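You operate a simulated robot arm through the tools that you are given. There is no shell and no other tool. Be economical: measure what you need, move in short steps, check, and stop when the job is done.

The job below is to be done with a simulated two-armed robot. You get a single attempt, and the scene is never put back.

TASK
Take the tea towel from the dining table top and lay it out flat on the work table top.

The check looks at the end state, three seconds after you hand in, the way a careful person would. Anything else that was tipped, shoved, dropped, spilled or broken makes it a failure. Flat cloth is picked up by pressing the open fingertips on it (5 to 10 N) and closing them slowly along it; thin cloth reads only 2 to 8 mm in the jaws.

THE ROBOT
Two 7-joint arms with two-finger parallel grippers on one trunk, on a base that drives. Base frame: it is fixed to the floor where the robot stands at the start and does not move with it; the origin is under the middle of the robot, x ahead of it, y to its left, z up; the surface under the hand at the start is at about z = 0.75. Readings come in m, degrees, newtons and seconds.
The left shoulder is at the start at [0.07, 0.163, 1.07], the right one opposite. With the tool pointing down near the work surface each hand reaches from about 0.4 to 0.88 m from the robot's upright axis, wherever it stands, measured 20 degrees to its own side. Places, roughly: work table top [1.2, -1.9, 0.8]. Payload 3.43 kg a hand.
Tool frame (each hand has its own): the origin (TCP) lies between the finger pads and is the grasp point; the fingertips stand 0.034 m ahead of it; z points along the fingers, y is the line along which they close. The gripper opens to 0.128 m. The fingers are 0.024 m wide and 0.012 m thick; the gripper's body (0.048 by 0.13 m) begins 0.096 m behind the TCP.
Orientation is that of the tool frame in the base frame, as a unit quaternion [x, y, z, w]. With the fingers straight down and closing along the base's y, the tool's x points along the base's -x, its y along +y and its z along -z.

THE INTERFACE
- The arms move only by the tool arm_command. It takes "left_targets", "right_targets" or both (then of equal length, played together; a hand with none holds still); each is a list of rows, each an object (a shift or turn left out is 0, a gripper value left out holds the last) with "translation": the shift along the base's x, y, z in m, a list of three; "rot": the turn, a rotation vector about the base's x, y, z in degrees, a list of three; "gripper": the opening, from 0 (shut) to 1 (fully open). In form: [{"translation": [x, y, z], "rot": [ax, ay, az], "gripper": gripper}, ...]. A call has 1 to 10 rows; each row shifts and turns the commanded pose from where the row before left it. Rows are played at 5 a second. More than 0.05 m and 8.6 degrees between two rows, or a gripper value outside its range, and nothing of the call is played. Where a pose cannot be reached the arm comes as near as it can. A force on the tool above 40 N (or 10 N above the force at the start of the call, whichever is more), or a blocked arm, ends the call early, and 0.2 s more pass. The fingers move at their own pace (about 0.153 m/s each) and stop on an object; they squeeze with about 22 N. The grip force told is the motor's: it shows also when the fingers shut on nothing. Time passes only in rows, and 0.2 s behind the last, so rows that do not move let the fingers close. The reply holds the time, the measured pose of the TCP, the force on the tool along the base axes, the opening and the grip force, in the units named above and with some noise, with the torque about the TCP (base axes, N m) and any sound that the robot's microphone picked up, and new pictures: "views" is both (left out), scene, wrist or none (wrist: the cameras of the hands that moved).
- Cameras (640 x 400 px; columns grow to the right, rows downward): "scene" is now at [0.1334, 0.0094, 1.2901]; the picture's right is [0.11, -0.99, 0.00], its down [-0.65, -0.07, -0.76] and it looks along [0.75, 0.08, -0.65] (base axes); focal length 282 px, centre (320, 200). "left" rides on the left gripper at [0.076, 0.011, -0.16] in its tool frame; the picture's right is [-0.15, 0.99, 0.00], its down [-0.88, -0.13, -0.46] and it looks along [-0.45, -0.07, 0.89] (tool axes); focal length 234 px, centre (320, 200). "right" rides on the right gripper at [0.076, -0.011, -0.16] in its tool frame; the picture's right is [0.15, 0.99, 0.00], its down [-0.88, 0.13, -0.46] and it looks along [-0.45, 0.07, 0.89] (tool axes); focal length 234 px, centre (320, 200). There is no depth. A picture from a camera that has moved, and an enlarged one, comes with that camera's place and axes in the base frame and with its lens.
- slide_trunk(by): slides the trunk up (or, below 0, down) by that many m; the arms and the scene camera ride with it, the base frame stays. It gives what a move gives, with no picture.
- steer(legs): drives the robot by 1 to 6 legs, each [ahead, left, turn to the left] in m, m and degrees, along the robot's own axes; the way and the turn of a leg run together, so that a leg with both is an arc; at most 1.5 m and 180 degrees a leg. The arms and the cameras ride along, it lands a little off, and it stops where it bumps. It gives what a move gives, and a new picture of the scene camera.
- head_to(pan, tilt): turns the head with the scene camera to pan (to the left, within 86 degrees either way) and tilt (down, from -29 to 69), counted from straight ahead of the robot. It gives what a move gives, and a new picture of the scene camera.
- inspect(camera, box): a new picture of the part [left, top, right, bottom] of that camera's present view, enlarged. No time passes.
- close_job(): hands the job in; it is judged then, once.

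Work in short steps. Places have to be worked out from the pictures, the camera data and where the tool is seen: move nearer, look again, correct. Check each grasp and each placing, and mend what went wrong. You have 120 turns and 260 pictures in all, those below and enlarged ones among them. Open the grippers and draw the arms clear of the work before you hand the job in, unless the task says otherwise; then end with one line.

The tools are called after "Call:" by a JSON object that holds its "name" and its "arguments". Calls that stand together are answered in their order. arm_command: Moves the arms, as the interface text tells. Its arguments: {"type":"object","properties":{"left_targets":{"type":"array","items":{"type":"object","properties":{"translation":{"type":"array","items":{"type":"number"}},"rot":{"type":"array","items":{"type":"number"}},"gripper":{"type":"number"}}}},"right_targets":{"type":"array","items":{"type":"object","properties":{"translation":{"type":"array","items":{"type":"number"}},"rot":{"type":"array","items":{"type":"number"}},"gripper":{"type":"number"}}}},"views":{"type":"string","enum":["both","scene","wrist","none"]}},"required":[]} The other tools are called the same way: slide_trunk (by) slides the trunk up or down; steer (legs) drives the base; head_to (pan, tilt) turns the head that bears the scene camera; inspect (camera, box) takes an enlarged picture of a part of a camera's view; close_job () hands the job in.

At the start:

```text
time_s: 0.0
left_position: [0.6734, 0.2564, 0.991]
left_tcp_rot: [0.0, 1.0, 0.0, 0.0]
left_wrist_force: [0.3, -0.2, 0.1]
left_moment: [0.0, -0.01, 0.02]
left_width: 0.1283
left_grasp_force: 0.1
right_position: [0.4729, -0.2192, 0.9914]
right_tcp_rot: [-0.001, 1.0, 0.0, 0.0]
right_wrist_force: [-0.7, 0.1, -0.4]
right_moment: [-0.01, 0.02, 0.04]
right_width: 0.1279
right_grasp_force: 0.1
trunk travel left (down, up): [-0.55, 0.39]
robot x, y, heading: [-0.0016, -0.0004, -0.1]
head pan, tilt: [6.3, 40.9]
```

scene: 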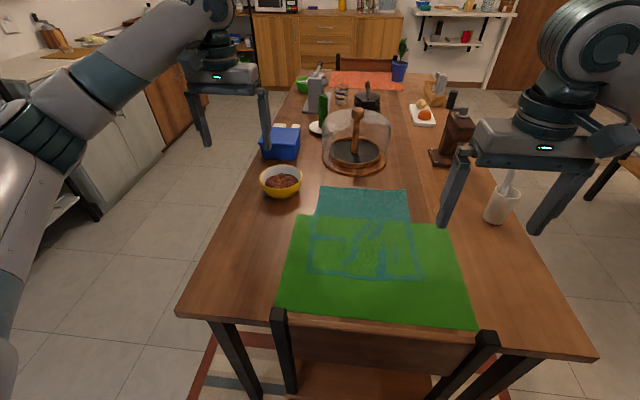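
right: 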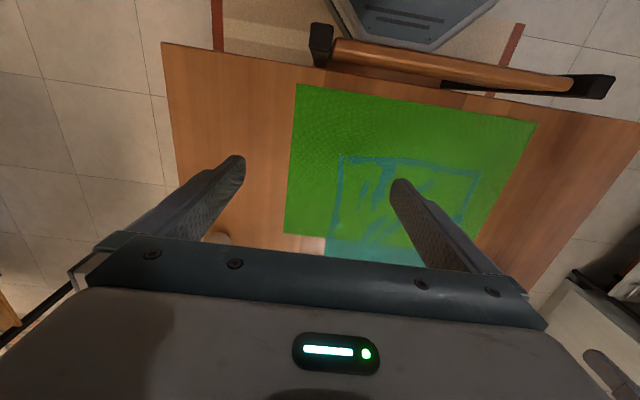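
left: 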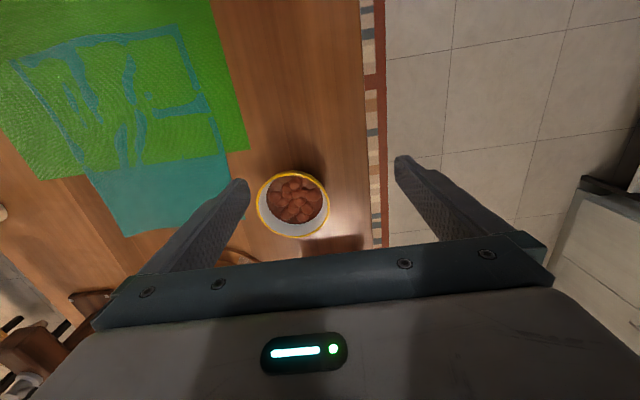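

I see a green cloth and a teal piece overlapping on the table; I enlarge to tell which is the tea towel.

Call:
{"name": "inspect", "arguments": {"camera": "scene", "box": [260, 170, 500, 340]}}

Call:
{"name": "inspect", "arguments": {"camera": "left", "box": [0, 0, 260, 240]}}

Call:
{"name": "head_to", "arguments": {"pan": -60, "tilt": 25}}

```text
2.35 times, centred on (380, 255) of scene
camera zoom: at [0.1334, 0.0094, 1.2901], right [0.11, -0.99, 0.0], down [-0.65, -0.07, -0.76], along [0.75, 0.08, -0.65], focal length 664 px, centre (179, 71)
```

zoom: 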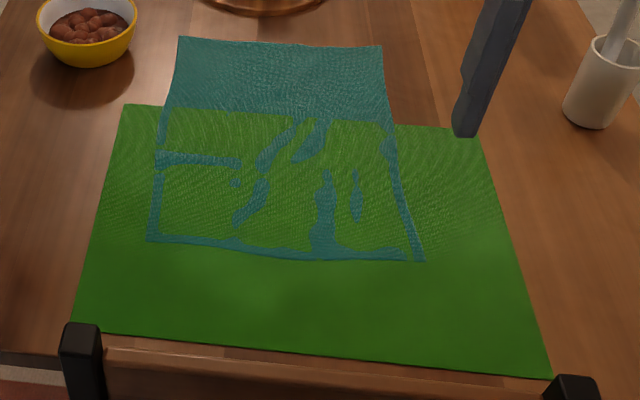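

```text
1.67 times, centred on (130, 120) of left
camera zoom: at [0.6004, 0.2674, 1.15], right [0.15, 0.99, 0.0], down [0.88, -0.13, 0.46], along [0.45, -0.07, -0.89], focal length 390 px, centre (637, 333)
```

zoom: 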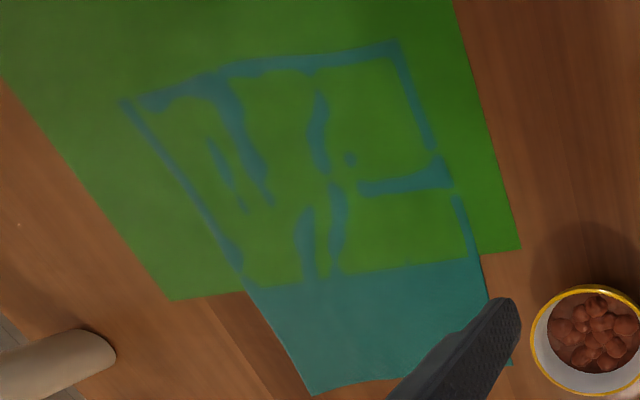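

```text
time_s: 1.4
left_position: [0.6752, 0.2573, 0.9899]
left_tcp_rot: [-0.001, 1.0, 0.0, 0.0]
left_wrist_force: [-0.9, -0.3, -0.4]
left_moment: [-0.01, 0.0, 0.01]
left_width: 0.1282
left_grasp_force: 0.0
right_position: [0.4729, -0.2189, 0.9906]
right_tcp_rot: [0.0, 1.0, 0.0, 0.0]
right_wrist_force: [0.2, 0.3, 0.5]
right_moment: [0.02, 0.01, 0.02]
right_width: 0.128
right_grasp_force: 0.1
trunk travel left (down, up): [-0.55, 0.39]
robot x, y, heading: [0.0026, 0.0024, 0.0]
head pan, tilt: [-60.0, 25.0]
camera scene: at [0.0957, -0.0797, 1.3147], right [-0.87, -0.5, 0.0], down [-0.21, 0.37, -0.91], along [0.45, -0.78, -0.42], focal length 282 px, centre (320, 200)
```

scene: 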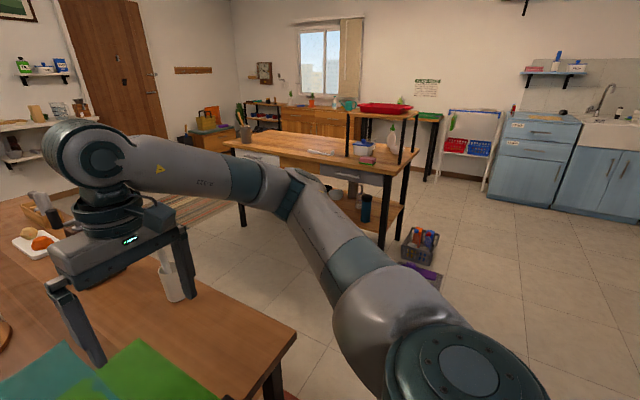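

The teal, wrinkled one with a hem is the towel (the green one is a placemat beneath). I zoom on the work table before starting.

Call:
{"name": "inspect", "arguments": {"camera": "scene", "box": [200, 80, 460, 270]}}

Call:
{"name": "head_to", "arguments": {"pan": 0, "tilt": 50}}

```text
2.11 times, centred on (330, 175) of scene
camera zoom: at [0.0957, -0.0797, 1.3147], right [-0.87, -0.5, 0.0], down [-0.21, 0.37, -0.91], along [0.45, -0.78, -0.42], focal length 594 px, centre (299, 253)
```

zoom: 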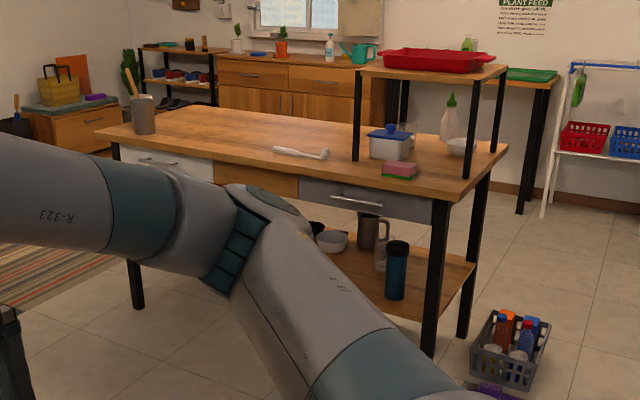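

```text
time_s: 2.7
left_position: [0.6743, 0.2569, 0.9915]
left_tcp_rot: [0.0, 1.0, 0.0, 0.0]
left_wrist_force: [0.1, 0.6, 0.4]
left_moment: [-0.01, 0.01, 0.01]
left_width: 0.1278
left_grasp_force: 0.0
right_position: [0.4729, -0.219, 0.9902]
right_tcp_rot: [0.0, 1.0, 0.0, 0.0]
right_wrist_force: [0.1, 0.3, -0.5]
right_moment: [0.0, 0.04, 0.01]
right_width: 0.128
right_grasp_force: 0.0
trunk travel left (down, up): [-0.55, 0.39]
robot x, y, heading: [-0.0007, -0.0029, -0.1]
head pan, tilt: [0.0, 50.0]
camera scene: at [0.1266, 0.0, 1.2773], right [0.0, -1.0, 0.0], down [-0.77, 0.0, -0.64], along [0.64, 0.0, -0.77], focal length 282 px, centre (320, 200)
```

scene: 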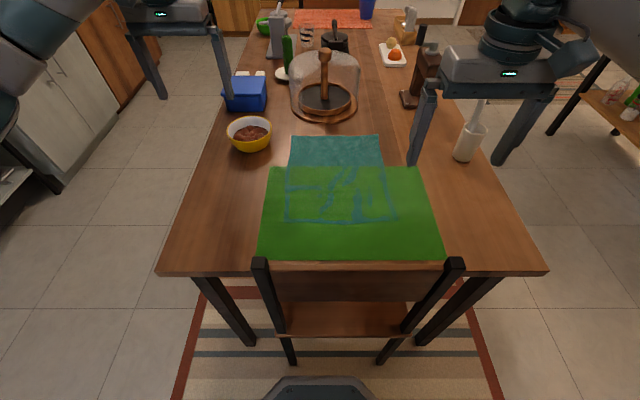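

The towel's far edge lies on bare wood at about x≈0.82, y from −0.18 to 0.08. I bring both hands above its far corners, fingers partly closed.

Call:
{"name": "arm_command", "arguments": {"left_targets": [{"translation": [0.01, -0.03, 0], "gripper": 0.4}, {"translation": [0.01, -0.03, 0]}, {"translation": [0.01, -0.03, 0]}, {"translation": [0.02, -0.03, 0]}, {"translation": [0.02, -0.03, 0]}, {"translation": [0.02, -0.03, 0]}, {"translation": [0.02, -0.03, 0]}], "right_targets": [{"translation": [0.045, 0.01, 0], "gripper": 0.4}, {"translation": [0.045, 0.01, 0]}, {"translation": [0.045, 0.01, 0]}, {"translation": [0.045, 0.01, 0]}, {"translation": [0.045, 0.01, 0]}, {"translation": [0.045, 0.01, 0]}, {"translation": [0.045, 0.012, 0]}]}}

```text
time_s: 4.3
left_position: [0.7867, 0.046, 0.9885]
left_tcp_rot: [0.001, 1.0, 0.0, 0.0]
left_wrist_force: [1.3, -0.3, 0.3]
left_moment: [0.0, 0.04, 0.01]
left_width: 0.0511
left_grasp_force: 0.0
right_position: [0.7901, -0.1451, 0.9891]
right_tcp_rot: [-0.001, 1.0, -0.001, 0.0]
right_wrist_force: [0.0, -0.2, -0.7]
right_moment: [0.03, 0.03, 0.01]
right_width: 0.0511
right_grasp_force: 0.0
trunk travel left (down, up): [-0.55, 0.39]
robot x, y, heading: [0.0008, -0.0016, 0.0]
head pan, tilt: [0.0, 50.0]
camera scene: at [0.1267, 0.0, 1.2772], right [0.0, -1.0, 0.0], down [-0.77, 0.0, -0.64], along [0.64, 0.0, -0.77], focal length 282 px, centre (320, 200)
camera right: at [0.7154, -0.1576, 1.1498], right [-0.15, 0.99, 0.0], down [0.88, 0.13, 0.46], along [0.45, 0.07, -0.89], focal length 234 px, centre (320, 200)
camera left: at [0.7124, 0.0566, 1.1484], right [0.15, 0.99, 0.0], down [0.88, -0.13, 0.45], along [0.45, -0.07, -0.89], focal length 234 px, centre (320, 200)
```

scene: 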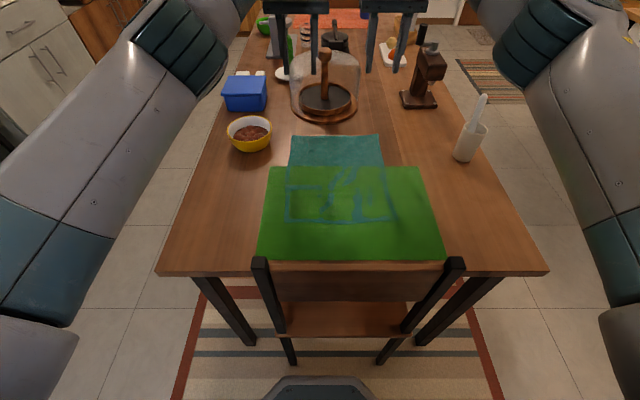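
right: 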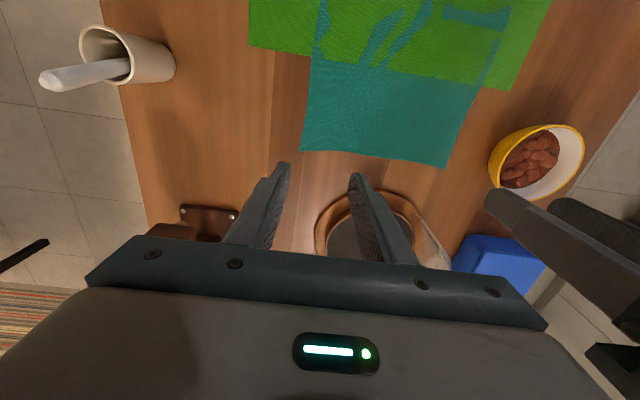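
left: 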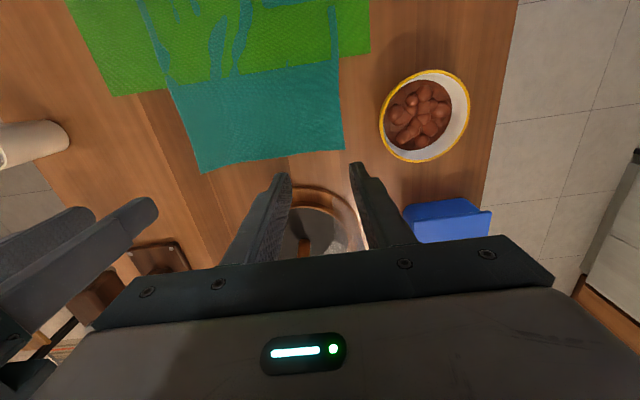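

Both views put the far corners at about (0.822, 0.077) and (0.825, −0.172). I shift over the edge and descend to a few cm above.

Call:
{"name": "arm_command", "arguments": {"left_targets": [{"translation": [0.012, -0.004, -0.03]}, {"translation": [0.01, -0.004, -0.04]}, {"translation": [0, 0, -0.05]}, {"translation": [0, 0, -0.05]}], "right_targets": [{"translation": [0.01, 0.006, -0.03]}, {"translation": [0.01, 0.007, -0.04]}, {"translation": [0, 0, -0.05]}, {"translation": [0, 0, -0.05]}], "views": "wrist"}}

```text
time_s: 5.3
left_position: [0.8105, 0.0379, 0.819]
left_tcp_rot: [0.0, 1.0, 0.001, -0.003]
left_wrist_force: [0.3, -0.1, -0.2]
left_moment: [0.0, 0.01, 0.0]
left_width: 0.0513
left_grasp_force: 0.1
left hand out of reach, approached as far as the arm can: row 4
right_position: [0.8133, -0.1344, 0.8175]
right_tcp_rot: [0.0, 1.0, 0.0, -0.001]
right_wrist_force: [0.4, 1.1, 0.5]
right_moment: [-0.01, 0.05, -0.01]
right_width: 0.0512
right_grasp_force: 0.2
trunk travel left (down, up): [-0.55, 0.39]
robot x, y, heading: [0.0019, -0.0018, -0.2]
head pan, tilt: [0.0, 50.0]
camera right: at [0.7375, -0.1465, 0.9777], right [-0.15, 0.99, 0.0], down [0.88, 0.13, 0.45], along [0.45, 0.07, -0.89], focal length 234 px, centre (320, 200)
camera left: at [0.7366, 0.0477, 0.9792], right [0.15, 0.99, 0.0], down [0.88, -0.13, 0.45], along [0.45, -0.07, -0.89], focal length 234 px, centre (320, 200)
```

right: 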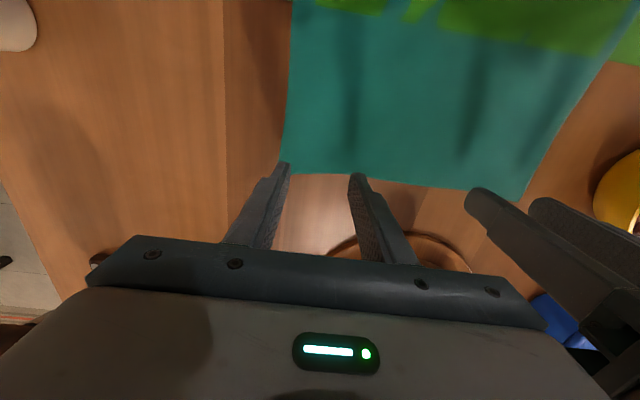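
left: 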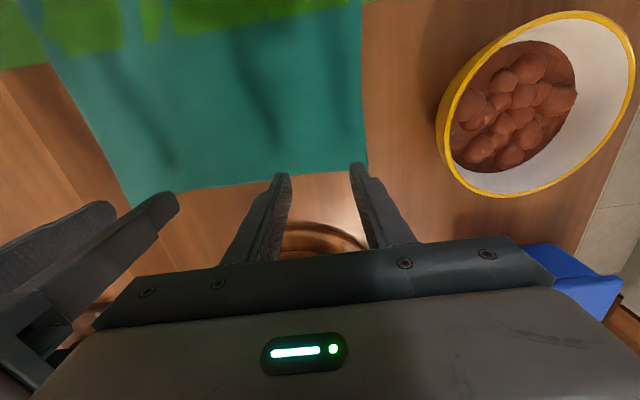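

The left hand is at its reach limit, so I raise the hands a bit and lower the trunk to gain reach.

Call:
{"name": "arm_command", "arguments": {"left_targets": [{"translation": [0, 0, 0.05]}, {"translation": [0, 0, 0.05]}], "right_targets": [{"translation": [-0.003, 0, 0.05]}, {"translation": [-0.003, 0, 0.05]}], "views": "none"}}

Call:
{"name": "slide_trunk", "arguments": {"by": -0.1}}

```text
time_s: 5.9
left_position: [0.8054, 0.0376, 0.9183]
left_tcp_rot: [-0.001, 1.0, 0.0, 0.0]
left_wrist_force: [0.0, -1.6, 0.6]
left_moment: [-0.01, -0.02, -0.02]
left_width: 0.0512
left_grasp_force: 0.0
right_position: [0.803, -0.1349, 0.9211]
right_tcp_rot: [-0.001, 1.0, 0.0, 0.0]
right_wrist_force: [0.1, 0.0, 0.3]
right_moment: [0.0, -0.04, 0.0]
right_width: 0.0509
right_grasp_force: 0.0
trunk travel left (down, up): [-0.55, 0.39]
robot x, y, heading: [0.0018, 0.0012, -0.2]
head pan, tilt: [0.0, 50.0]
```

```text
time_s: 7.2
left_position: [0.8068, 0.0364, 0.8179]
left_tcp_rot: [0.0, 1.0, 0.0, 0.0]
left_wrist_force: [-0.5, 1.1, -0.4]
left_moment: [-0.03, -0.01, 0.03]
left_width: 0.0513
left_grasp_force: 0.0
right_position: [0.8033, -0.1343, 0.8199]
right_tcp_rot: [-0.001, 1.0, 0.0, 0.0]
right_wrist_force: [0.3, -1.0, -0.2]
right_moment: [-0.04, -0.02, -0.01]
right_width: 0.0517
right_grasp_force: 0.0
trunk travel left (down, up): [-0.45, 0.49]
robot x, y, heading: [-0.0065, -0.0032, 0.2]
head pan, tilt: [0.0, 50.0]
```

Now I descend gently toward contact.

Call:
{"name": "arm_command", "arguments": {"left_targets": [{"translation": [0.002, 0, -0.012]}, {"translation": [0, 0, -0.012]}, {"translation": [0, 0, -0.004]}], "right_targets": [{"translation": [0.003, 0, -0.012]}, {"translation": [0, 0, -0.012]}, {"translation": [0, 0, -0.004]}], "views": "wrist"}}

```text
time_s: 8.0
left_position: [0.8089, 0.0365, 0.7886]
left_tcp_rot: [0.0, 1.0, 0.0, -0.001]
left_wrist_force: [0.2, -0.7, 0.1]
left_moment: [-0.01, -0.03, 0.01]
left_width: 0.0512
left_grasp_force: 0.1
right_position: [0.8057, -0.1341, 0.7918]
right_tcp_rot: [0.0, 1.0, 0.0, 0.0]
right_wrist_force: [-0.9, 0.1, 0.5]
right_moment: [-0.01, -0.02, 0.04]
right_width: 0.0513
right_grasp_force: 0.0
trunk travel left (down, up): [-0.45, 0.49]
robot x, y, heading: [0.0024, 0.0012, 0.1]
head pan, tilt: [0.0, 50.0]
camera right: at [0.7309, -0.1461, 0.9518], right [-0.15, 0.99, 0.0], down [0.88, 0.13, 0.46], along [0.45, 0.07, -0.89], focal length 234 px, centre (320, 200)
camera left: at [0.7345, 0.0472, 0.9482], right [0.15, 0.99, 0.0], down [0.88, -0.13, 0.46], along [0.45, -0.07, -0.89], focal length 234 px, centre (320, 200)
```

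right: 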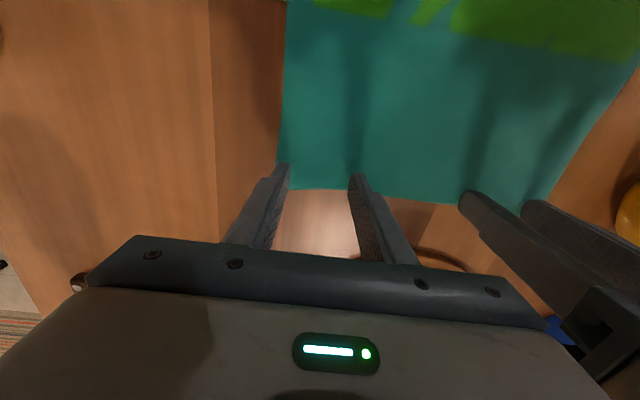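
left: 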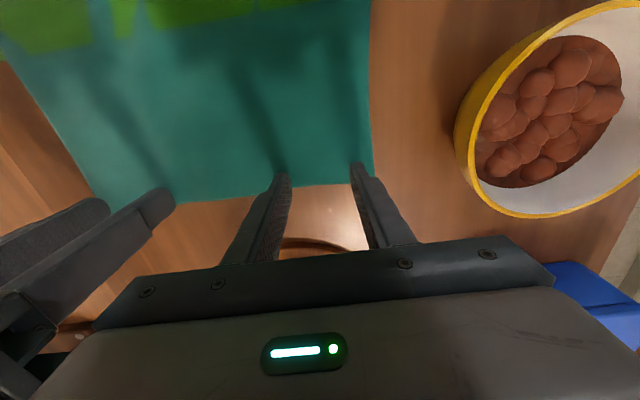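

Fingertips straddle the far edge properly. I nudge slightly inward and press on down in small steps until contact.

Call:
{"name": "arm_command", "arguments": {"left_targets": [{"translation": [-0.004, 0, -0.002]}, {"translation": [0, 0, -0.002]}, {"translation": [0, 0, -0.001]}], "right_targets": [{"translation": [-0.004, 0.005, -0.003]}, {"translation": [0, 0, -0.003]}, {"translation": [0, 0, -0.002]}], "views": "none"}}

```text
time_s: 8.8
left_position: [0.8043, 0.0366, 0.7856]
left_tcp_rot: [0.0, 1.0, 0.0, 0.001]
left_wrist_force: [1.3, -0.6, 3.6]
left_moment: [0.02, -0.06, 0.02]
left_width: 0.0512
left_grasp_force: 0.0
right_position: [0.8009, -0.129, 0.7853]
right_tcp_rot: [0.0, 1.0, 0.0, 0.001]
right_wrist_force: [-0.2, 0.3, 5.6]
right_moment: [-0.03, -0.03, 0.01]
right_width: 0.0512
right_grasp_force: 0.1
trunk travel left (down, up): [-0.45, 0.49]
robot x, y, heading: [-0.0029, -0.0025, 0.1]
head pan, tilt: [0.0, 50.0]
```

Contact at about 4–6 N. I press slightly more and close slowly.

Call:
{"name": "arm_command", "arguments": {"left_targets": [{"translation": [0, 0, -0.002]}, {"gripper": 0.34}, {"gripper": 0.28}, {"gripper": 0.22}, {"gripper": 0.16}, {"gripper": 0.1}, {"gripper": 0.05}, {"gripper": 0}, {}, {}], "right_targets": [{"translation": [0, 0, -0.001]}, {"gripper": 0.34}, {"gripper": 0.28}, {"gripper": 0.22}, {"gripper": 0.16}, {"gripper": 0.1}, {"gripper": 0.05}, {"gripper": 0}, {}, {}], "views": "wrist"}}

```text
time_s: 11.0
left_position: [0.8032, 0.0366, 0.7852]
left_tcp_rot: [0.0, 1.0, 0.0, 0.002]
left_wrist_force: [1.7, -0.2, 19.3]
left_moment: [0.01, -0.11, 0.0]
left_width: 0.0059
left_grasp_force: 22.0
right_position: [0.8005, -0.1286, 0.786]
right_tcp_rot: [0.0, 1.0, 0.0, 0.0]
right_wrist_force: [-0.3, 1.8, 5.7]
right_moment: [0.06, 0.02, 0.06]
right_width: 0.0012
right_grasp_force: 22.1
trunk travel left (down, up): [-0.45, 0.49]
robot x, y, heading: [-0.0021, 0.0019, 0.2]
head pan, tilt: [0.0, 50.0]
camera right: at [0.7251, -0.1409, 0.9454], right [-0.15, 0.99, 0.0], down [0.88, 0.13, 0.46], along [0.45, 0.07, -0.89], focal length 234 px, centre (320, 200)
camera left: at [0.7276, 0.0474, 0.9446], right [0.15, 0.99, 0.0], down [0.88, -0.13, 0.46], along [0.45, -0.07, -0.89], focal length 234 px, centre (320, 200)
```

right: 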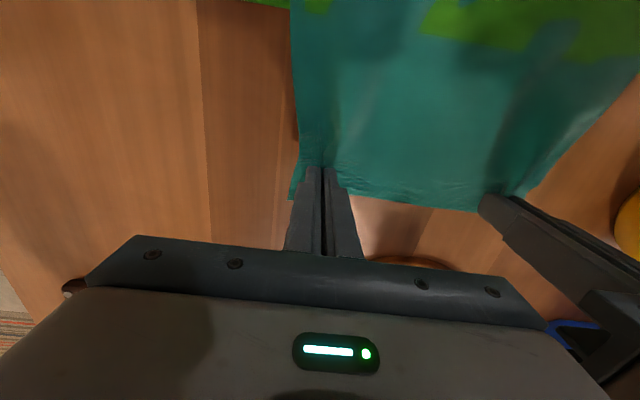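
left: 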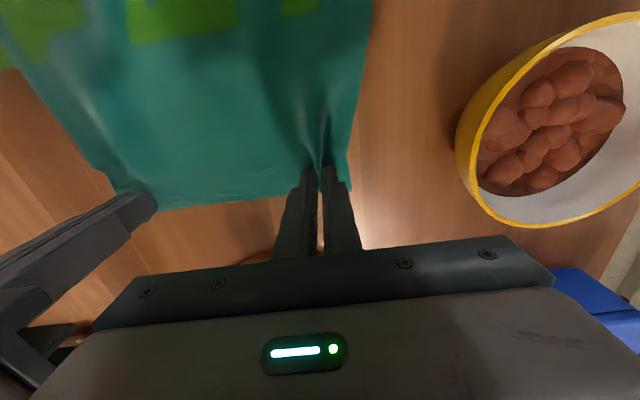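

Left gripped (5.9 mm); right closed on nothing (1.2 mm). I reopen the right, press a bit harder and close again.

Call:
{"name": "arm_command", "arguments": {"right_targets": [{"translation": [-0.002, 0, 0.004], "gripper": 0.4}, {}, {"translation": [0, 0, -0.005]}, {"translation": [0, 0, -0.002]}], "views": "none"}}

```text
time_s: 12.0
left_position: [0.8015, 0.0362, 0.7855]
left_tcp_rot: [0.0, 1.0, 0.0, 0.001]
left_wrist_force: [3.7, 0.3, 17.2]
left_moment: [0.02, -0.16, -0.04]
left_width: 0.0054
left_grasp_force: 22.1
right_position: [0.7975, -0.1271, 0.7853]
right_tcp_rot: [0.0, 1.0, 0.002, 0.002]
right_wrist_force: [-0.8, 0.6, 13.9]
right_moment: [0.44, -0.06, 0.06]
right_width: 0.0512
right_grasp_force: 0.0
trunk travel left (down, up): [-0.45, 0.49]
robot x, y, heading: [-0.0017, 0.001, -0.1]
head pan, tilt: [0.0, 50.0]
```

Call:
{"name": "arm_command", "arguments": {"right_targets": [{"gripper": 0.34}, {"gripper": 0.28}, {"gripper": 0.22}, {"gripper": 0.16}, {"gripper": 0.1}, {"gripper": 0.05}, {"gripper": 0}, {}, {}], "views": "wrist"}}

```text
time_s: 14.0
left_position: [0.8011, 0.037, 0.7862]
left_tcp_rot: [0.0, 1.0, -0.001, 0.002]
left_wrist_force: [-0.5, -6.2, 5.6]
left_moment: [-0.2, 0.02, 0.0]
left_width: 0.0052
left_grasp_force: 22.1
right_position: [0.7982, -0.1259, 0.786]
right_tcp_rot: [-0.001, 1.0, 0.0, 0.002]
right_wrist_force: [-0.3, 11.5, 29.7]
right_moment: [0.59, -0.08, 0.02]
right_width: 0.003
right_grasp_force: 21.8
trunk travel left (down, up): [-0.45, 0.49]
robot x, y, heading: [-0.003, 0.0008, -0.2]
head pan, tilt: [0.0, 50.0]
camera right: at [0.7218, -0.1392, 0.9444], right [-0.15, 0.99, 0.0], down [0.88, 0.13, 0.46], along [0.46, 0.07, -0.89], focal length 234 px, centre (320, 200)
```

right: 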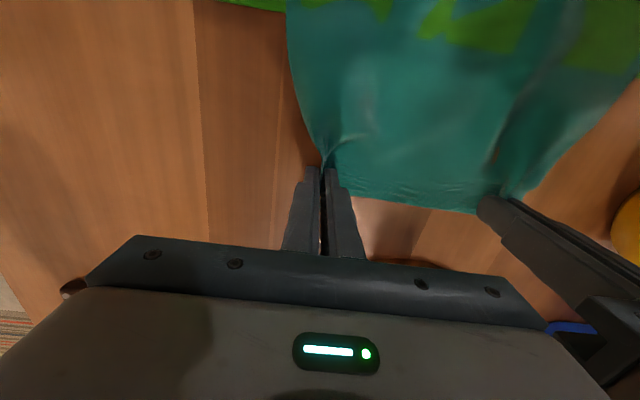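

Both now read cloth (5.2 and 3.0 mm). I lift slowly a few cm and check.

Call:
{"name": "arm_command", "arguments": {"left_targets": [{"translation": [-0.003, 0, 0.01]}, {"translation": [-0.003, 0, 0.02]}, {"translation": [-0.004, 0, 0.03]}, {"translation": [-0.005, 0, 0.03]}], "right_targets": [{"translation": [-0.003, 0, 0.01]}, {"translation": [-0.003, 0, 0.02]}, {"translation": [-0.004, 0, 0.03]}, {"translation": [-0.005, 0, 0.03]}]}}

```text
time_s: 15.0
left_position: [0.7879, 0.0374, 0.8745]
left_tcp_rot: [0.0, 1.0, 0.001, 0.0]
left_wrist_force: [-0.7, -3.5, 0.0]
left_moment: [-0.14, -0.03, -0.07]
left_width: 0.0054
left_grasp_force: 22.1
right_position: [0.7841, -0.1309, 0.87]
right_tcp_rot: [0.0, 1.0, 0.0, 0.001]
right_wrist_force: [-0.1, 3.4, 0.3]
right_moment: [0.11, -0.04, 0.03]
right_width: 0.0025
right_grasp_force: 21.3
trunk travel left (down, up): [-0.45, 0.49]
robot x, y, heading: [0.0026, -0.0012, 0.0]
head pan, tilt: [0.0, 50.0]
camera scene: at [0.125, 0.0002, 1.1773], right [0.0, -1.0, 0.0], down [-0.77, 0.0, -0.64], along [0.64, 0.0, -0.77], focal length 282 px, centre (320, 200)
camera right: at [0.7089, -0.1422, 1.0303], right [-0.15, 0.99, 0.0], down [0.88, 0.13, 0.46], along [0.45, 0.07, -0.89], focal length 234 px, centre (320, 200)
camera left: at [0.7136, 0.0469, 1.0337], right [0.15, 0.99, 0.0], down [0.88, -0.13, 0.46], along [0.45, -0.07, -0.89], focal length 234 px, centre (320, 200)
```

scene: 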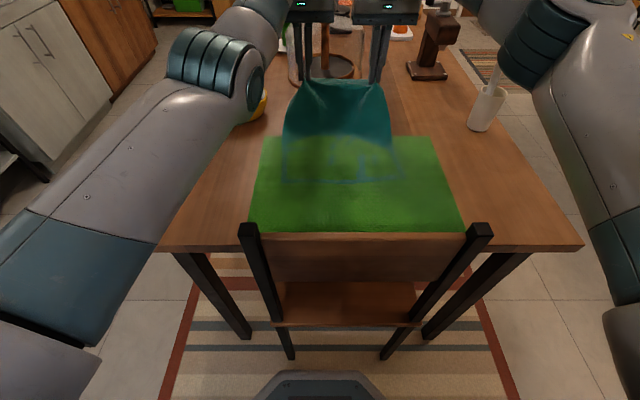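
right: 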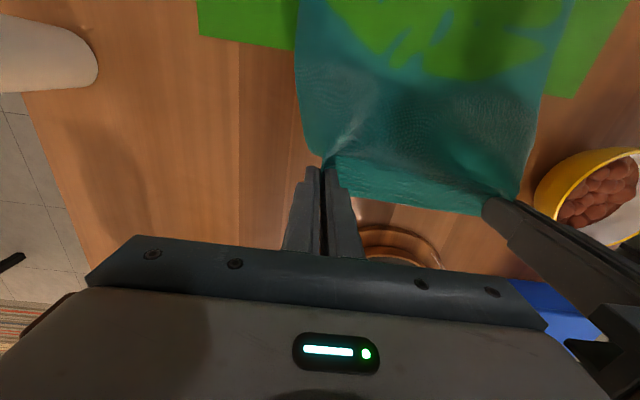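
left: 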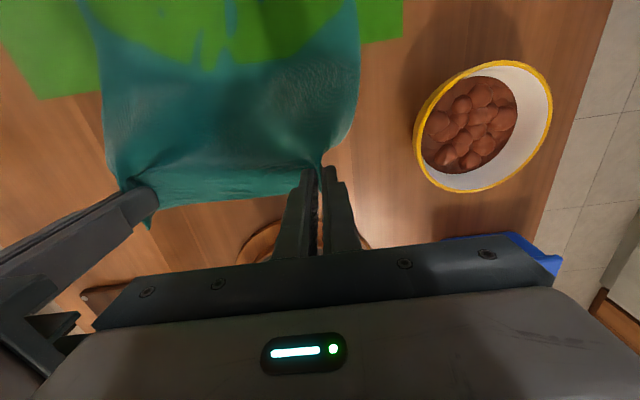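

Both corners hold, with a bit of sideways tension; I bring the hands slightly together and keep lifting.

Call:
{"name": "arm_command", "arguments": {"left_targets": [{"translation": [-0.01, -0.004, 0.03]}, {"translation": [-0.02, 0, 0.04]}, {"translation": [-0.02, 0, 0.04]}, {"translation": [-0.02, 0, 0.04]}, {"translation": [-0.02, 0, 0.04]}], "right_targets": [{"translation": [-0.01, 0.004, 0.03]}, {"translation": [-0.02, 0, 0.04]}, {"translation": [-0.02, 0, 0.04]}, {"translation": [-0.02, 0, 0.04]}, {"translation": [-0.02, 0, 0.04]}], "views": "none"}}

Call:
{"name": "slide_trunk", "arguments": {"by": 0.25}}

Call:
{"name": "arm_command", "arguments": {"left_targets": [{"translation": [-0.02, 0, 0]}], "right_targets": [{"translation": [-0.02, 0, 0]}]}}

```text
time_s: 16.2
left_position: [0.6983, 0.0347, 1.0639]
left_tcp_rot: [-0.001, 1.0, 0.0, 0.001]
left_wrist_force: [-0.7, -0.7, 0.5]
left_moment: [-0.02, -0.05, -0.01]
left_width: 0.0024
left_grasp_force: 22.2
right_position: [0.6954, -0.1257, 1.0617]
right_tcp_rot: [0.0, 1.0, 0.0, 0.002]
right_wrist_force: [-0.7, 0.0, 0.7]
right_moment: [-0.01, -0.08, 0.01]
right_width: 0.0027
right_grasp_force: 22.0
trunk travel left (down, up): [-0.45, 0.49]
robot x, y, heading: [-0.0003, -0.0011, -0.1]
head pan, tilt: [0.0, 50.0]
```

```text
time_s: 18.8
left_position: [0.7003, 0.0331, 1.3111]
left_tcp_rot: [0.0, 1.0, 0.0, 0.0]
left_wrist_force: [-0.4, 0.7, -0.1]
left_moment: [-0.02, 0.02, -0.01]
left_width: 0.0026
left_grasp_force: 22.8
right_position: [0.6986, -0.1249, 1.3112]
right_tcp_rot: [0.0, 1.0, 0.0, 0.0]
right_wrist_force: [0.1, -0.6, -0.8]
right_moment: [-0.02, 0.0, -0.02]
right_width: 0.0025
right_grasp_force: 21.9
trunk travel left (down, up): [-0.7, 0.24]
robot x, y, heading: [-0.0002, -0.0012, 0.0]
head pan, tilt: [0.0, 50.0]
```

```text
time_s: 19.2
left_position: [0.6785, 0.0354, 1.3137]
left_tcp_rot: [0.0, 1.0, -0.001, 0.001]
left_wrist_force: [0.1, 1.9, 0.0]
left_moment: [-0.02, -0.03, -0.01]
left_width: 0.0027
left_grasp_force: 21.9
right_position: [0.6773, -0.1253, 1.3102]
right_tcp_rot: [0.0, 1.0, 0.0, 0.001]
right_wrist_force: [0.1, -0.5, 0.5]
right_moment: [0.0, -0.03, 0.0]
right_width: 0.0026
right_grasp_force: 21.8
trunk travel left (down, up): [-0.7, 0.24]
robot x, y, heading: [0.0004, 0.0013, -0.1]
head pan, tilt: [0.0, 50.0]
camera scene: at [0.1249, 0.0004, 1.4274], right [0.0, -1.0, 0.0], down [-0.77, 0.0, -0.64], along [0.64, 0.0, -0.77], focal length 282 px, centre (320, 200)
camera right: at [0.6022, -0.1368, 1.4698], right [-0.15, 0.99, 0.0], down [0.88, 0.13, 0.46], along [0.45, 0.07, -0.89], focal length 234 px, centre (320, 200)
camera left: at [0.6045, 0.0457, 1.472], right [0.15, 0.99, 0.0], down [0.88, -0.13, 0.46], along [0.45, -0.07, -0.89], focal length 234 px, centre (320, 200)
```

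scene: 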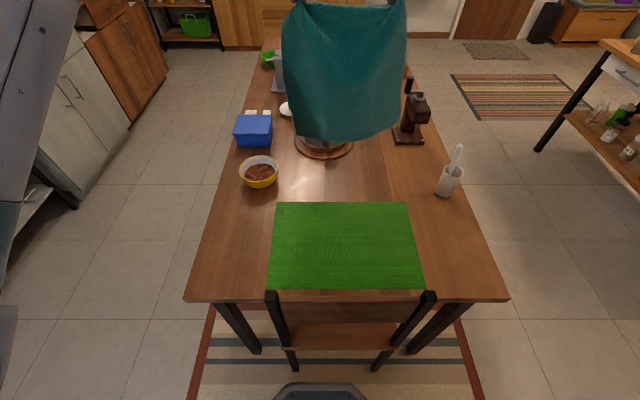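
right: 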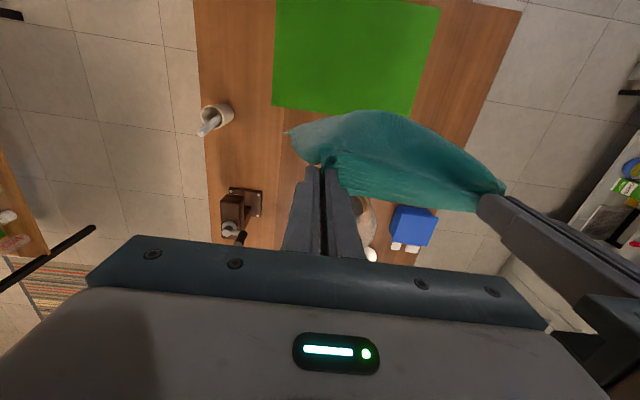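
left: 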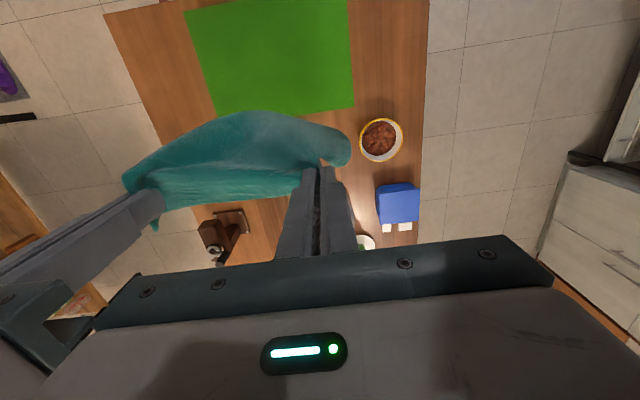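

The towel hangs cleanly and the placemat is undisturbed. I draw the hands nearer to the body for driving.

Call:
{"name": "arm_command", "arguments": {"left_targets": [{"translation": [-0.04, 0, 0]}, {"translation": [-0.04, 0, 0]}, {"translation": [-0.04, 0, 0]}, {"translation": [-0.04, 0, 0]}], "right_targets": [{"translation": [-0.04, 0, 0]}, {"translation": [-0.04, 0, 0]}, {"translation": [-0.04, 0, 0]}, {"translation": [-0.04, 0, 0]}], "views": "none"}}

Call:
{"name": "head_to", "arguments": {"pan": -80, "tilt": 40}}

```text
time_s: 20.2
left_position: [0.5151, 0.0345, 1.312]
left_tcp_rot: [0.0, 1.0, 0.0, 0.001]
left_wrist_force: [-1.0, -0.5, 0.3]
left_moment: [0.0, -0.06, 0.01]
left_width: 0.0025
left_grasp_force: 21.9
right_position: [0.5139, -0.1249, 1.3094]
right_tcp_rot: [0.0, 1.0, 0.0, 0.001]
right_wrist_force: [0.6, 0.7, 0.8]
right_moment: [0.04, -0.04, 0.01]
right_width: 0.0026
right_grasp_force: 22.1
trunk travel left (down, up): [-0.7, 0.24]
robot x, y, heading: [0.0007, -0.0016, 0.0]
head pan, tilt: [0.0, 50.0]
```

```text
time_s: 21.7
left_position: [0.5191, 0.0342, 1.3111]
left_tcp_rot: [0.0, 1.0, 0.0, 0.001]
left_wrist_force: [-0.4, -0.3, -0.4]
left_moment: [-0.01, -0.01, 0.0]
left_width: 0.0025
left_grasp_force: 22.2
right_position: [0.5174, -0.1242, 1.3077]
right_tcp_rot: [0.001, 1.0, 0.0, 0.001]
right_wrist_force: [-0.5, 0.6, -0.1]
right_moment: [0.02, 0.02, 0.02]
right_width: 0.0029
right_grasp_force: 22.3
trunk travel left (down, up): [-0.7, 0.24]
robot x, y, heading: [-0.0066, 0.0014, -0.1]
head pan, tilt: [-80.0, 40.0]
camera scene: at [0.0645, -0.0837, 1.4414], right [-0.98, -0.17, 0.0], down [-0.11, 0.63, -0.77], along [0.13, -0.75, -0.64], focal length 282 px, centre (320, 200)
```

scene: 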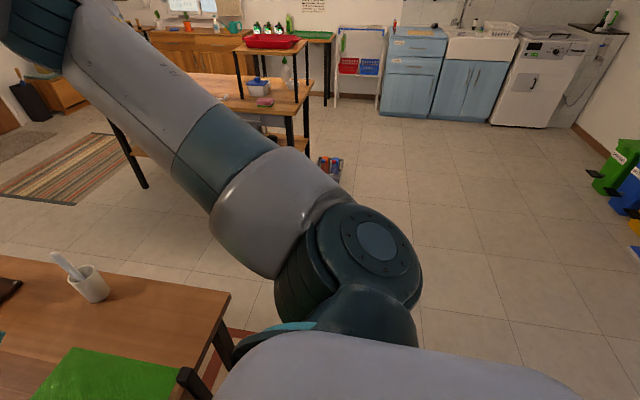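

The right-hand floor is clear. I back off from the chair, and strafe right into the aisle.

Call:
{"name": "steer", "arguments": {"legs": [[-0.3, 0, 0], [0, -0.98, 0]]}}

Call:
{"name": "head_to", "arguments": {"pan": -25, "tilt": 30}}

```text
time_s: 28.4
left_position: [0.2147, -0.9478, 1.3118]
left_tcp_rot: [0.005, 1.0, 0.0, 0.0]
left_wrist_force: [0.3, 0.2, -0.2]
left_moment: [0.0, 0.05, -0.02]
left_width: 0.0028
left_grasp_force: 21.9
right_position: [0.2132, -1.106, 1.3077]
right_tcp_rot: [0.004, 1.0, 0.0, 0.0]
right_wrist_force: [-0.4, 0.5, -0.2]
right_moment: [-0.01, 0.0, -0.03]
right_width: 0.0025
right_grasp_force: 21.8
trunk travel left (down, up): [-0.7, 0.24]
robot x, y, heading: [-0.3025, -0.9765, -0.4]
head pan, tilt: [-80.0, 40.0]
camera scene: at [-0.2405, -1.0611, 1.4415], right [-0.99, -0.17, 0.0], down [-0.11, 0.63, -0.77], along [0.13, -0.76, -0.64], focal length 282 px, centre (320, 200)
```

scene: 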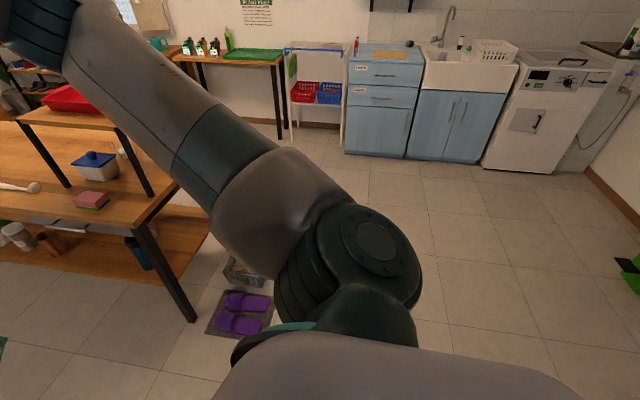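

```text
time_s: 29.7
left_position: [0.214, -0.9474, 1.3123]
left_tcp_rot: [0.004, 1.0, 0.001, 0.0]
left_wrist_force: [0.0, -1.1, 0.1]
left_moment: [-0.01, 0.02, 0.0]
left_width: 0.0024
left_grasp_force: 22.4
right_position: [0.2126, -1.1056, 1.3089]
right_tcp_rot: [0.004, 1.0, 0.0, 0.0]
right_wrist_force: [0.1, -0.5, -0.6]
right_moment: [0.0, 0.01, 0.0]
right_width: 0.0026
right_grasp_force: 21.7
trunk travel left (down, up): [-0.7, 0.24]
robot x, y, heading: [-0.3076, -0.9777, -0.3]
head pan, tilt: [-25.0, 30.0]
camera scene: at [-0.1729, -1.0167, 1.4568], right [-0.43, -0.9, 0.0], down [-0.45, 0.22, -0.87], along [0.78, -0.37, -0.5], focal length 282 px, centre (320, 200)
```

scene: 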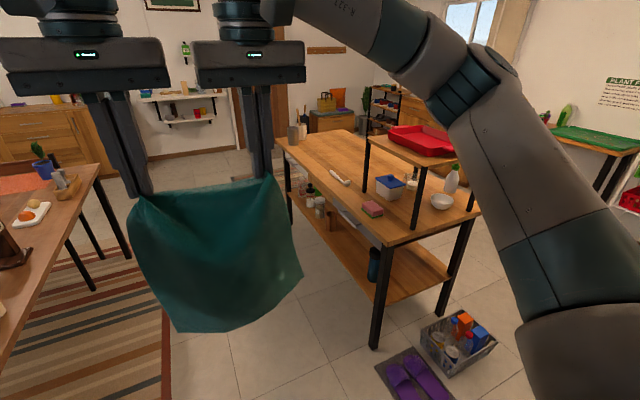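

Towel hangs fine. I raise the trunk for arm clearance over the shelf, then drive along the aisle.

Call:
{"name": "slide_trunk", "arguments": {"by": 0.18}}

Call:
{"name": "steer", "arguments": {"legs": [[0, 0.03, 0], [0.9, 0, 0]]}}

```text
time_s: 31.7
left_position: [0.214, -0.9476, 1.4911]
left_tcp_rot: [0.004, 1.0, 0.0, -0.001]
left_wrist_force: [0.0, 0.1, 0.1]
left_moment: [0.04, 0.02, -0.01]
left_width: 0.0024
left_grasp_force: 22.1
right_position: [0.2136, -1.1053, 1.4881]
right_tcp_rot: [0.004, 1.0, 0.0, -0.001]
right_wrist_force: [-0.8, 0.2, 0.1]
right_moment: [0.0, 0.01, 0.03]
right_width: 0.0027
right_grasp_force: 22.3
trunk travel left (down, up): [-0.88, 0.06]
robot x, y, heading: [-0.3034, -0.9754, -0.3]
head pan, tilt: [-25.0, 30.0]
```

```text
time_s: 36.8
left_position: [1.1032, -0.9448, 1.4909]
left_tcp_rot: [0.014, 1.0, 0.0, 0.0]
left_wrist_force: [-0.1, 0.6, -0.5]
left_moment: [0.0, -0.01, -0.02]
left_width: 0.0029
left_grasp_force: 22.0
right_position: [1.0983, -1.1018, 1.4887]
right_tcp_rot: [0.014, 1.0, 0.0, 0.001]
right_wrist_force: [-0.3, 0.1, 0.4]
right_moment: [0.0, -0.05, 0.02]
right_width: 0.0024
right_grasp_force: 21.7
trunk travel left (down, up): [-0.88, 0.06]
robot x, y, heading: [0.5829, -0.9638, -1.4]
head pan, tilt: [-25.0, 30.0]
camera scene: at [0.7147, -1.0054, 1.6369], right [-0.45, -0.89, 0.0], down [-0.45, 0.22, -0.87], along [0.77, -0.39, -0.5], focal length 282 px, centre (320, 200)
```

scene: 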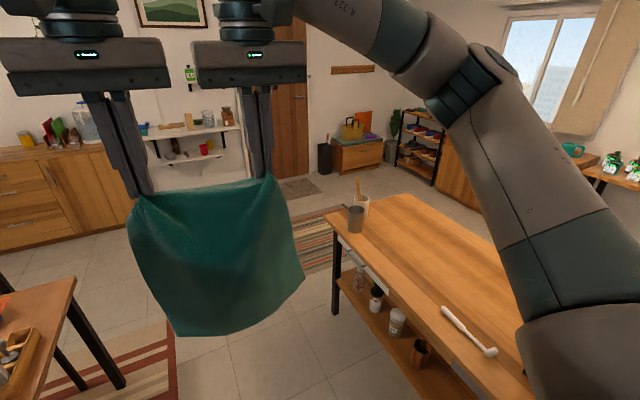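

Free stretch of the work table is x≈1.13–1.6 between the white brush and the utensil holders. I go on to x≈1.4 and turn right to face the table.

Call:
{"name": "steer", "arguments": {"legs": [[0.82, 0.02, 0], [0, 0, -88.6]]}}

Call:
{"name": "head_to", "arguments": {"pan": 0, "tilt": 55}}

```text
time_s: 45.0
left_position: [1.433, -1.4893, 1.4926]
left_tcp_rot: [0.715, 0.7, 0.001, 0.0]
left_wrist_force: [0.5, -0.5, -0.2]
left_moment: [0.01, -0.03, 0.03]
left_width: 0.0026
left_grasp_force: 22.1
right_position: [1.2742, -1.486, 1.4874]
right_tcp_rot: [0.715, 0.699, 0.0, 0.0]
right_wrist_force: [-1.0, -0.2, 0.8]
right_moment: [-0.01, 0.02, 0.0]
right_width: 0.0025
right_grasp_force: 21.8
trunk travel left (down, up): [-0.88, 0.06]
robot x, y, heading: [1.4101, -0.9693, -91.4]
head pan, tilt: [-25.0, 30.0]
camera scene: at [1.3671, -1.1024, 1.6368], right [-0.9, 0.44, 0.0], down [0.22, 0.45, -0.87], along [-0.38, -0.78, -0.5], focal length 282 px, centre (320, 200)
```

scene: 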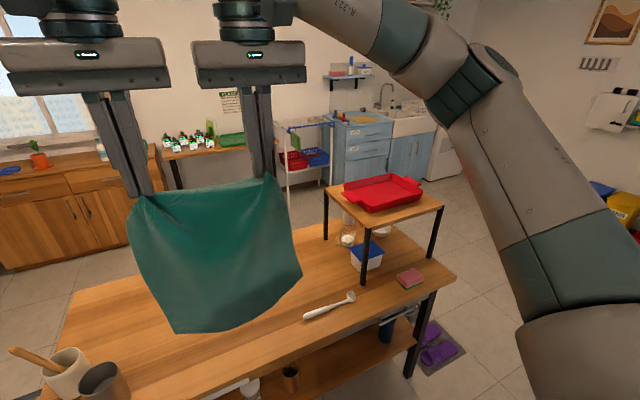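

```text
time_s: 45.9
left_position: [1.431, -1.4895, 1.4916]
left_tcp_rot: [0.714, 0.7, 0.0, 0.0]
left_wrist_force: [0.0, -0.8, -0.5]
left_moment: [0.03, 0.03, 0.01]
left_width: 0.0023
left_grasp_force: 22.0
right_position: [1.2725, -1.485, 1.4884]
right_tcp_rot: [0.715, 0.699, 0.0, 0.0]
right_wrist_force: [-0.3, -0.8, 0.2]
right_moment: [-0.03, 0.02, 0.02]
right_width: 0.0025
right_grasp_force: 22.0
trunk travel left (down, up): [-0.88, 0.06]
robot x, y, heading: [1.4113, -0.9687, -91.2]
head pan, tilt: [0.0, 55.0]
camera scene: at [1.4048, -1.0932, 1.6008], right [-1.0, 0.02, 0.0], down [0.02, 0.82, -0.57], along [-0.01, -0.57, -0.82], focal length 282 px, centre (320, 200)
```

scene: 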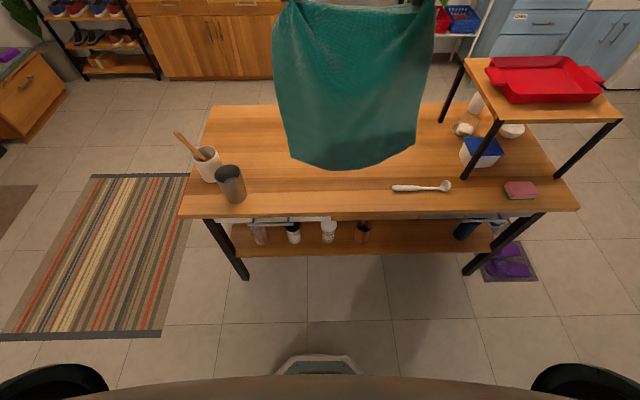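

I see the free area well: x 1.17–1.63, y −1.60 to −2.17. I move up to the table, a little left, and correct the heading.

Call:
{"name": "steer", "arguments": {"legs": [[0.24, 0.035, 1.2]]}}

Call:
{"name": "slide_trunk", "arguments": {"by": -0.3}}

Call:
{"name": "arm_command", "arguments": {"left_targets": [{}], "right_targets": [{}]}}

```text
time_s: 47.6
left_position: [1.4752, -1.7262, 1.4938]
left_tcp_rot: [0.707, 0.708, -0.002, 0.002]
left_wrist_force: [0.0, 0.7, -0.9]
left_moment: [-0.03, -0.02, 0.02]
left_width: 0.0026
left_grasp_force: 22.1
right_position: [1.3174, -1.7241, 1.4896]
right_tcp_rot: [0.706, 0.708, -0.001, 0.001]
right_wrist_force: [0.2, 0.3, 0.1]
right_moment: [-0.05, -0.05, 0.0]
right_width: 0.0027
right_grasp_force: 21.8
trunk travel left (down, up): [-0.88, 0.06]
robot x, y, heading: [1.4412, -1.2125, -90.2]
head pan, tilt: [0.0, 55.0]
camera scene: at [1.4402, -1.3289, 1.6011], right [-1.0, 0.0, 0.0], down [0.0, 0.82, -0.58], along [0.0, -0.58, -0.82], focal length 282 px, centre (320, 200)
```

scene: 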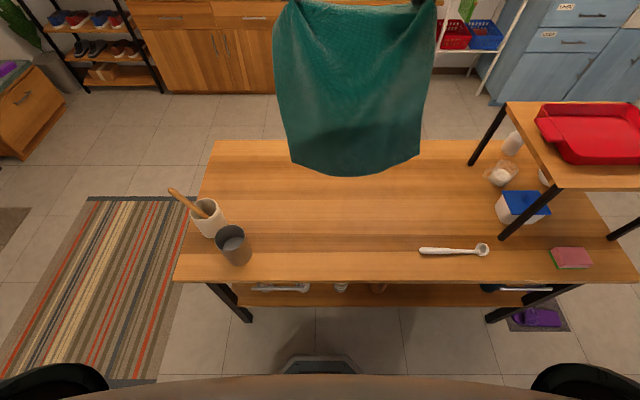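

```text
time_s: 50.6
left_position: [1.4764, -1.7295, 1.1922]
left_tcp_rot: [0.707, 0.708, 0.0, 0.0]
left_wrist_force: [0.6, 0.4, -0.1]
left_moment: [0.02, 0.01, 0.04]
left_width: 0.0027
left_grasp_force: 22.2
right_position: [1.3178, -1.7282, 1.1884]
right_tcp_rot: [0.707, 0.708, 0.0, -0.001]
right_wrist_force: [-0.6, 0.8, 0.9]
right_moment: [0.01, 0.02, 0.04]
right_width: 0.0025
right_grasp_force: 21.4
trunk travel left (down, up): [-0.58, 0.36]
robot x, y, heading: [1.4402, -1.211, -90.1]
head pan, tilt: [0.0, 55.0]
```

```text
time_s: 51.0
left_position: [1.4764, -1.7284, 1.1911]
left_tcp_rot: [0.706, 0.708, 0.0, 0.001]
left_wrist_force: [-0.2, -0.4, -0.5]
left_moment: [-0.05, 0.02, 0.02]
left_width: 0.0023
left_grasp_force: 21.9
right_position: [1.3187, -1.7275, 1.1881]
right_tcp_rot: [0.707, 0.708, 0.0, 0.0]
right_wrist_force: [0.2, -0.2, -0.1]
right_moment: [0.0, 0.02, -0.02]
right_width: 0.0028
right_grasp_force: 22.3
trunk travel left (down, up): [-0.58, 0.36]
robot x, y, heading: [1.439, -1.215, -89.8]
head pan, tilt: [0.0, 55.0]
camera scene: at [1.4408, -1.3329, 1.3007], right [-1.0, 0.0, 0.0], down [0.0, 0.82, -0.57], along [0.0, -0.57, -0.82], focal length 282 px, centre (320, 200)
camera right: at [1.3073, -1.6534, 1.3477], right [0.99, 0.15, 0.0], down [0.13, -0.88, 0.46], along [0.07, -0.45, -0.89], focal length 234 px, centre (320, 200)
camera left: at [1.4891, -1.6535, 1.3512], right [0.99, -0.15, 0.0], down [-0.13, -0.88, 0.46], along [-0.07, -0.45, -0.89], focal length 234 px, centre (320, 200)
```

scene: 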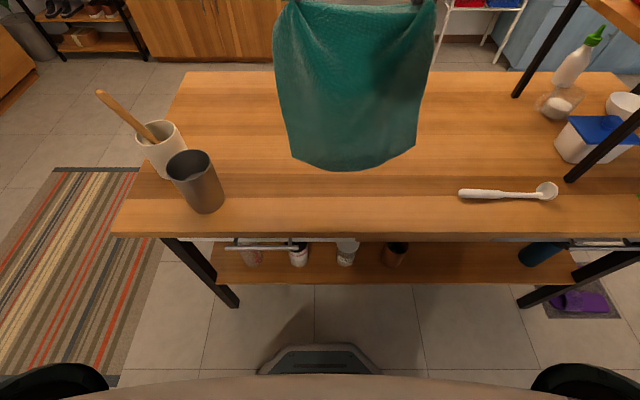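
right: 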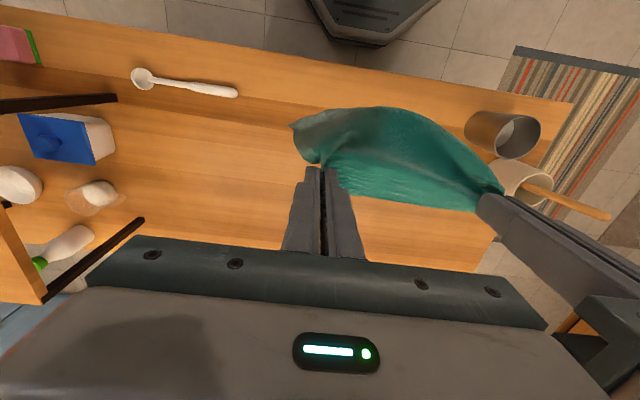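
left: 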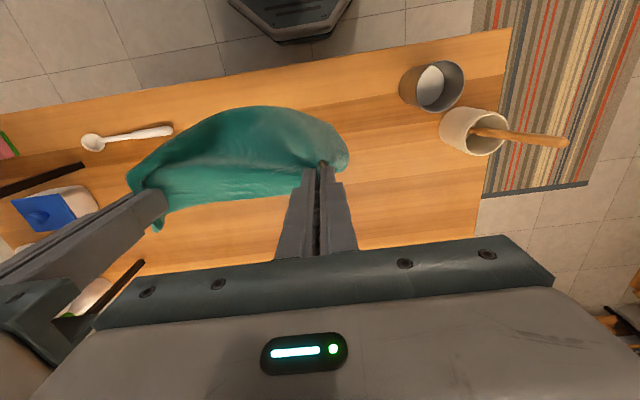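

The area below is clear. I pull the hands slightly back and lower via the trunk so the hem just nears the table at y≈−1.67.

Call:
{"name": "arm_command", "arguments": {"left_targets": [{"translation": [0, 0.015, 0]}, {"translation": [0, 0.015, 0]}], "right_targets": [{"translation": [0, 0.015, 0]}, {"translation": [0, 0.015, 0]}], "views": "none"}}

Call:
{"name": "slide_trunk", "arguments": {"by": -0.055}}

Call:
{"name": "inspect", "arguments": {"camera": "scene", "box": [100, 0, 580, 300]}}

```text
time_s: 51.6
left_position: [1.4762, -1.6976, 1.1921]
left_tcp_rot: [0.706, 0.708, 0.0, 0.001]
left_wrist_force: [-0.3, -0.3, 1.3]
left_moment: [0.02, -0.01, 0.02]
left_width: 0.0025
left_grasp_force: 22.2
right_position: [1.3185, -1.6982, 1.1876]
right_tcp_rot: [0.707, 0.708, 0.0, 0.0]
right_wrist_force: [0.5, 0.0, -0.6]
right_moment: [0.0, -0.01, 0.01]
right_width: 0.0023
right_grasp_force: 21.6
trunk travel left (down, up): [-0.58, 0.36]
robot x, y, heading: [1.4412, -1.2102, -89.8]
head pan, tilt: [0.0, 55.0]
```

```text
time_s: 52.6
left_position: [1.476, -1.698, 1.1379]
left_tcp_rot: [0.706, 0.708, 0.001, 0.0]
left_wrist_force: [-0.3, 0.7, -1.1]
left_moment: [0.04, 0.01, 0.03]
left_width: 0.0026
left_grasp_force: 21.6
right_position: [1.3177, -1.6998, 1.1328]
right_tcp_rot: [0.707, 0.708, 0.0, 0.0]
right_wrist_force: [1.4, -0.2, 0.6]
right_moment: [-0.01, -0.02, 0.03]
right_width: 0.0022
right_grasp_force: 22.3
trunk travel left (down, up): [-0.525, 0.415]
robot x, y, heading: [1.4432, -1.2112, -89.8]
head pan, tilt: [0.0, 55.0]
```

```text
1.33 times, centred on (340, 150) of scene
camera zoom: at [1.4408, -1.3325, 1.2458], right [-1.0, 0.0, 0.0], down [0.0, 0.82, -0.57], along [0.0, -0.57, -0.82], focal length 376 px, centre (293, 267)
```

zoom: 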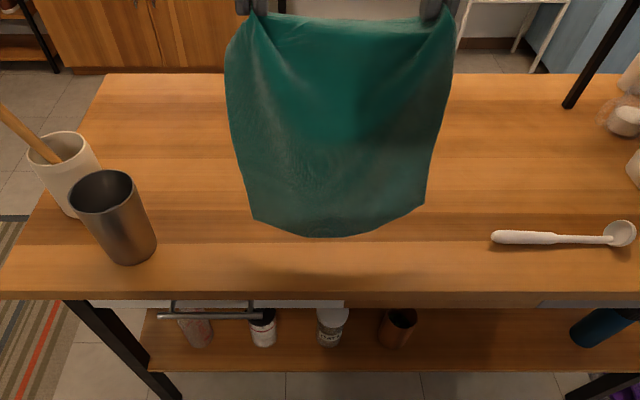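

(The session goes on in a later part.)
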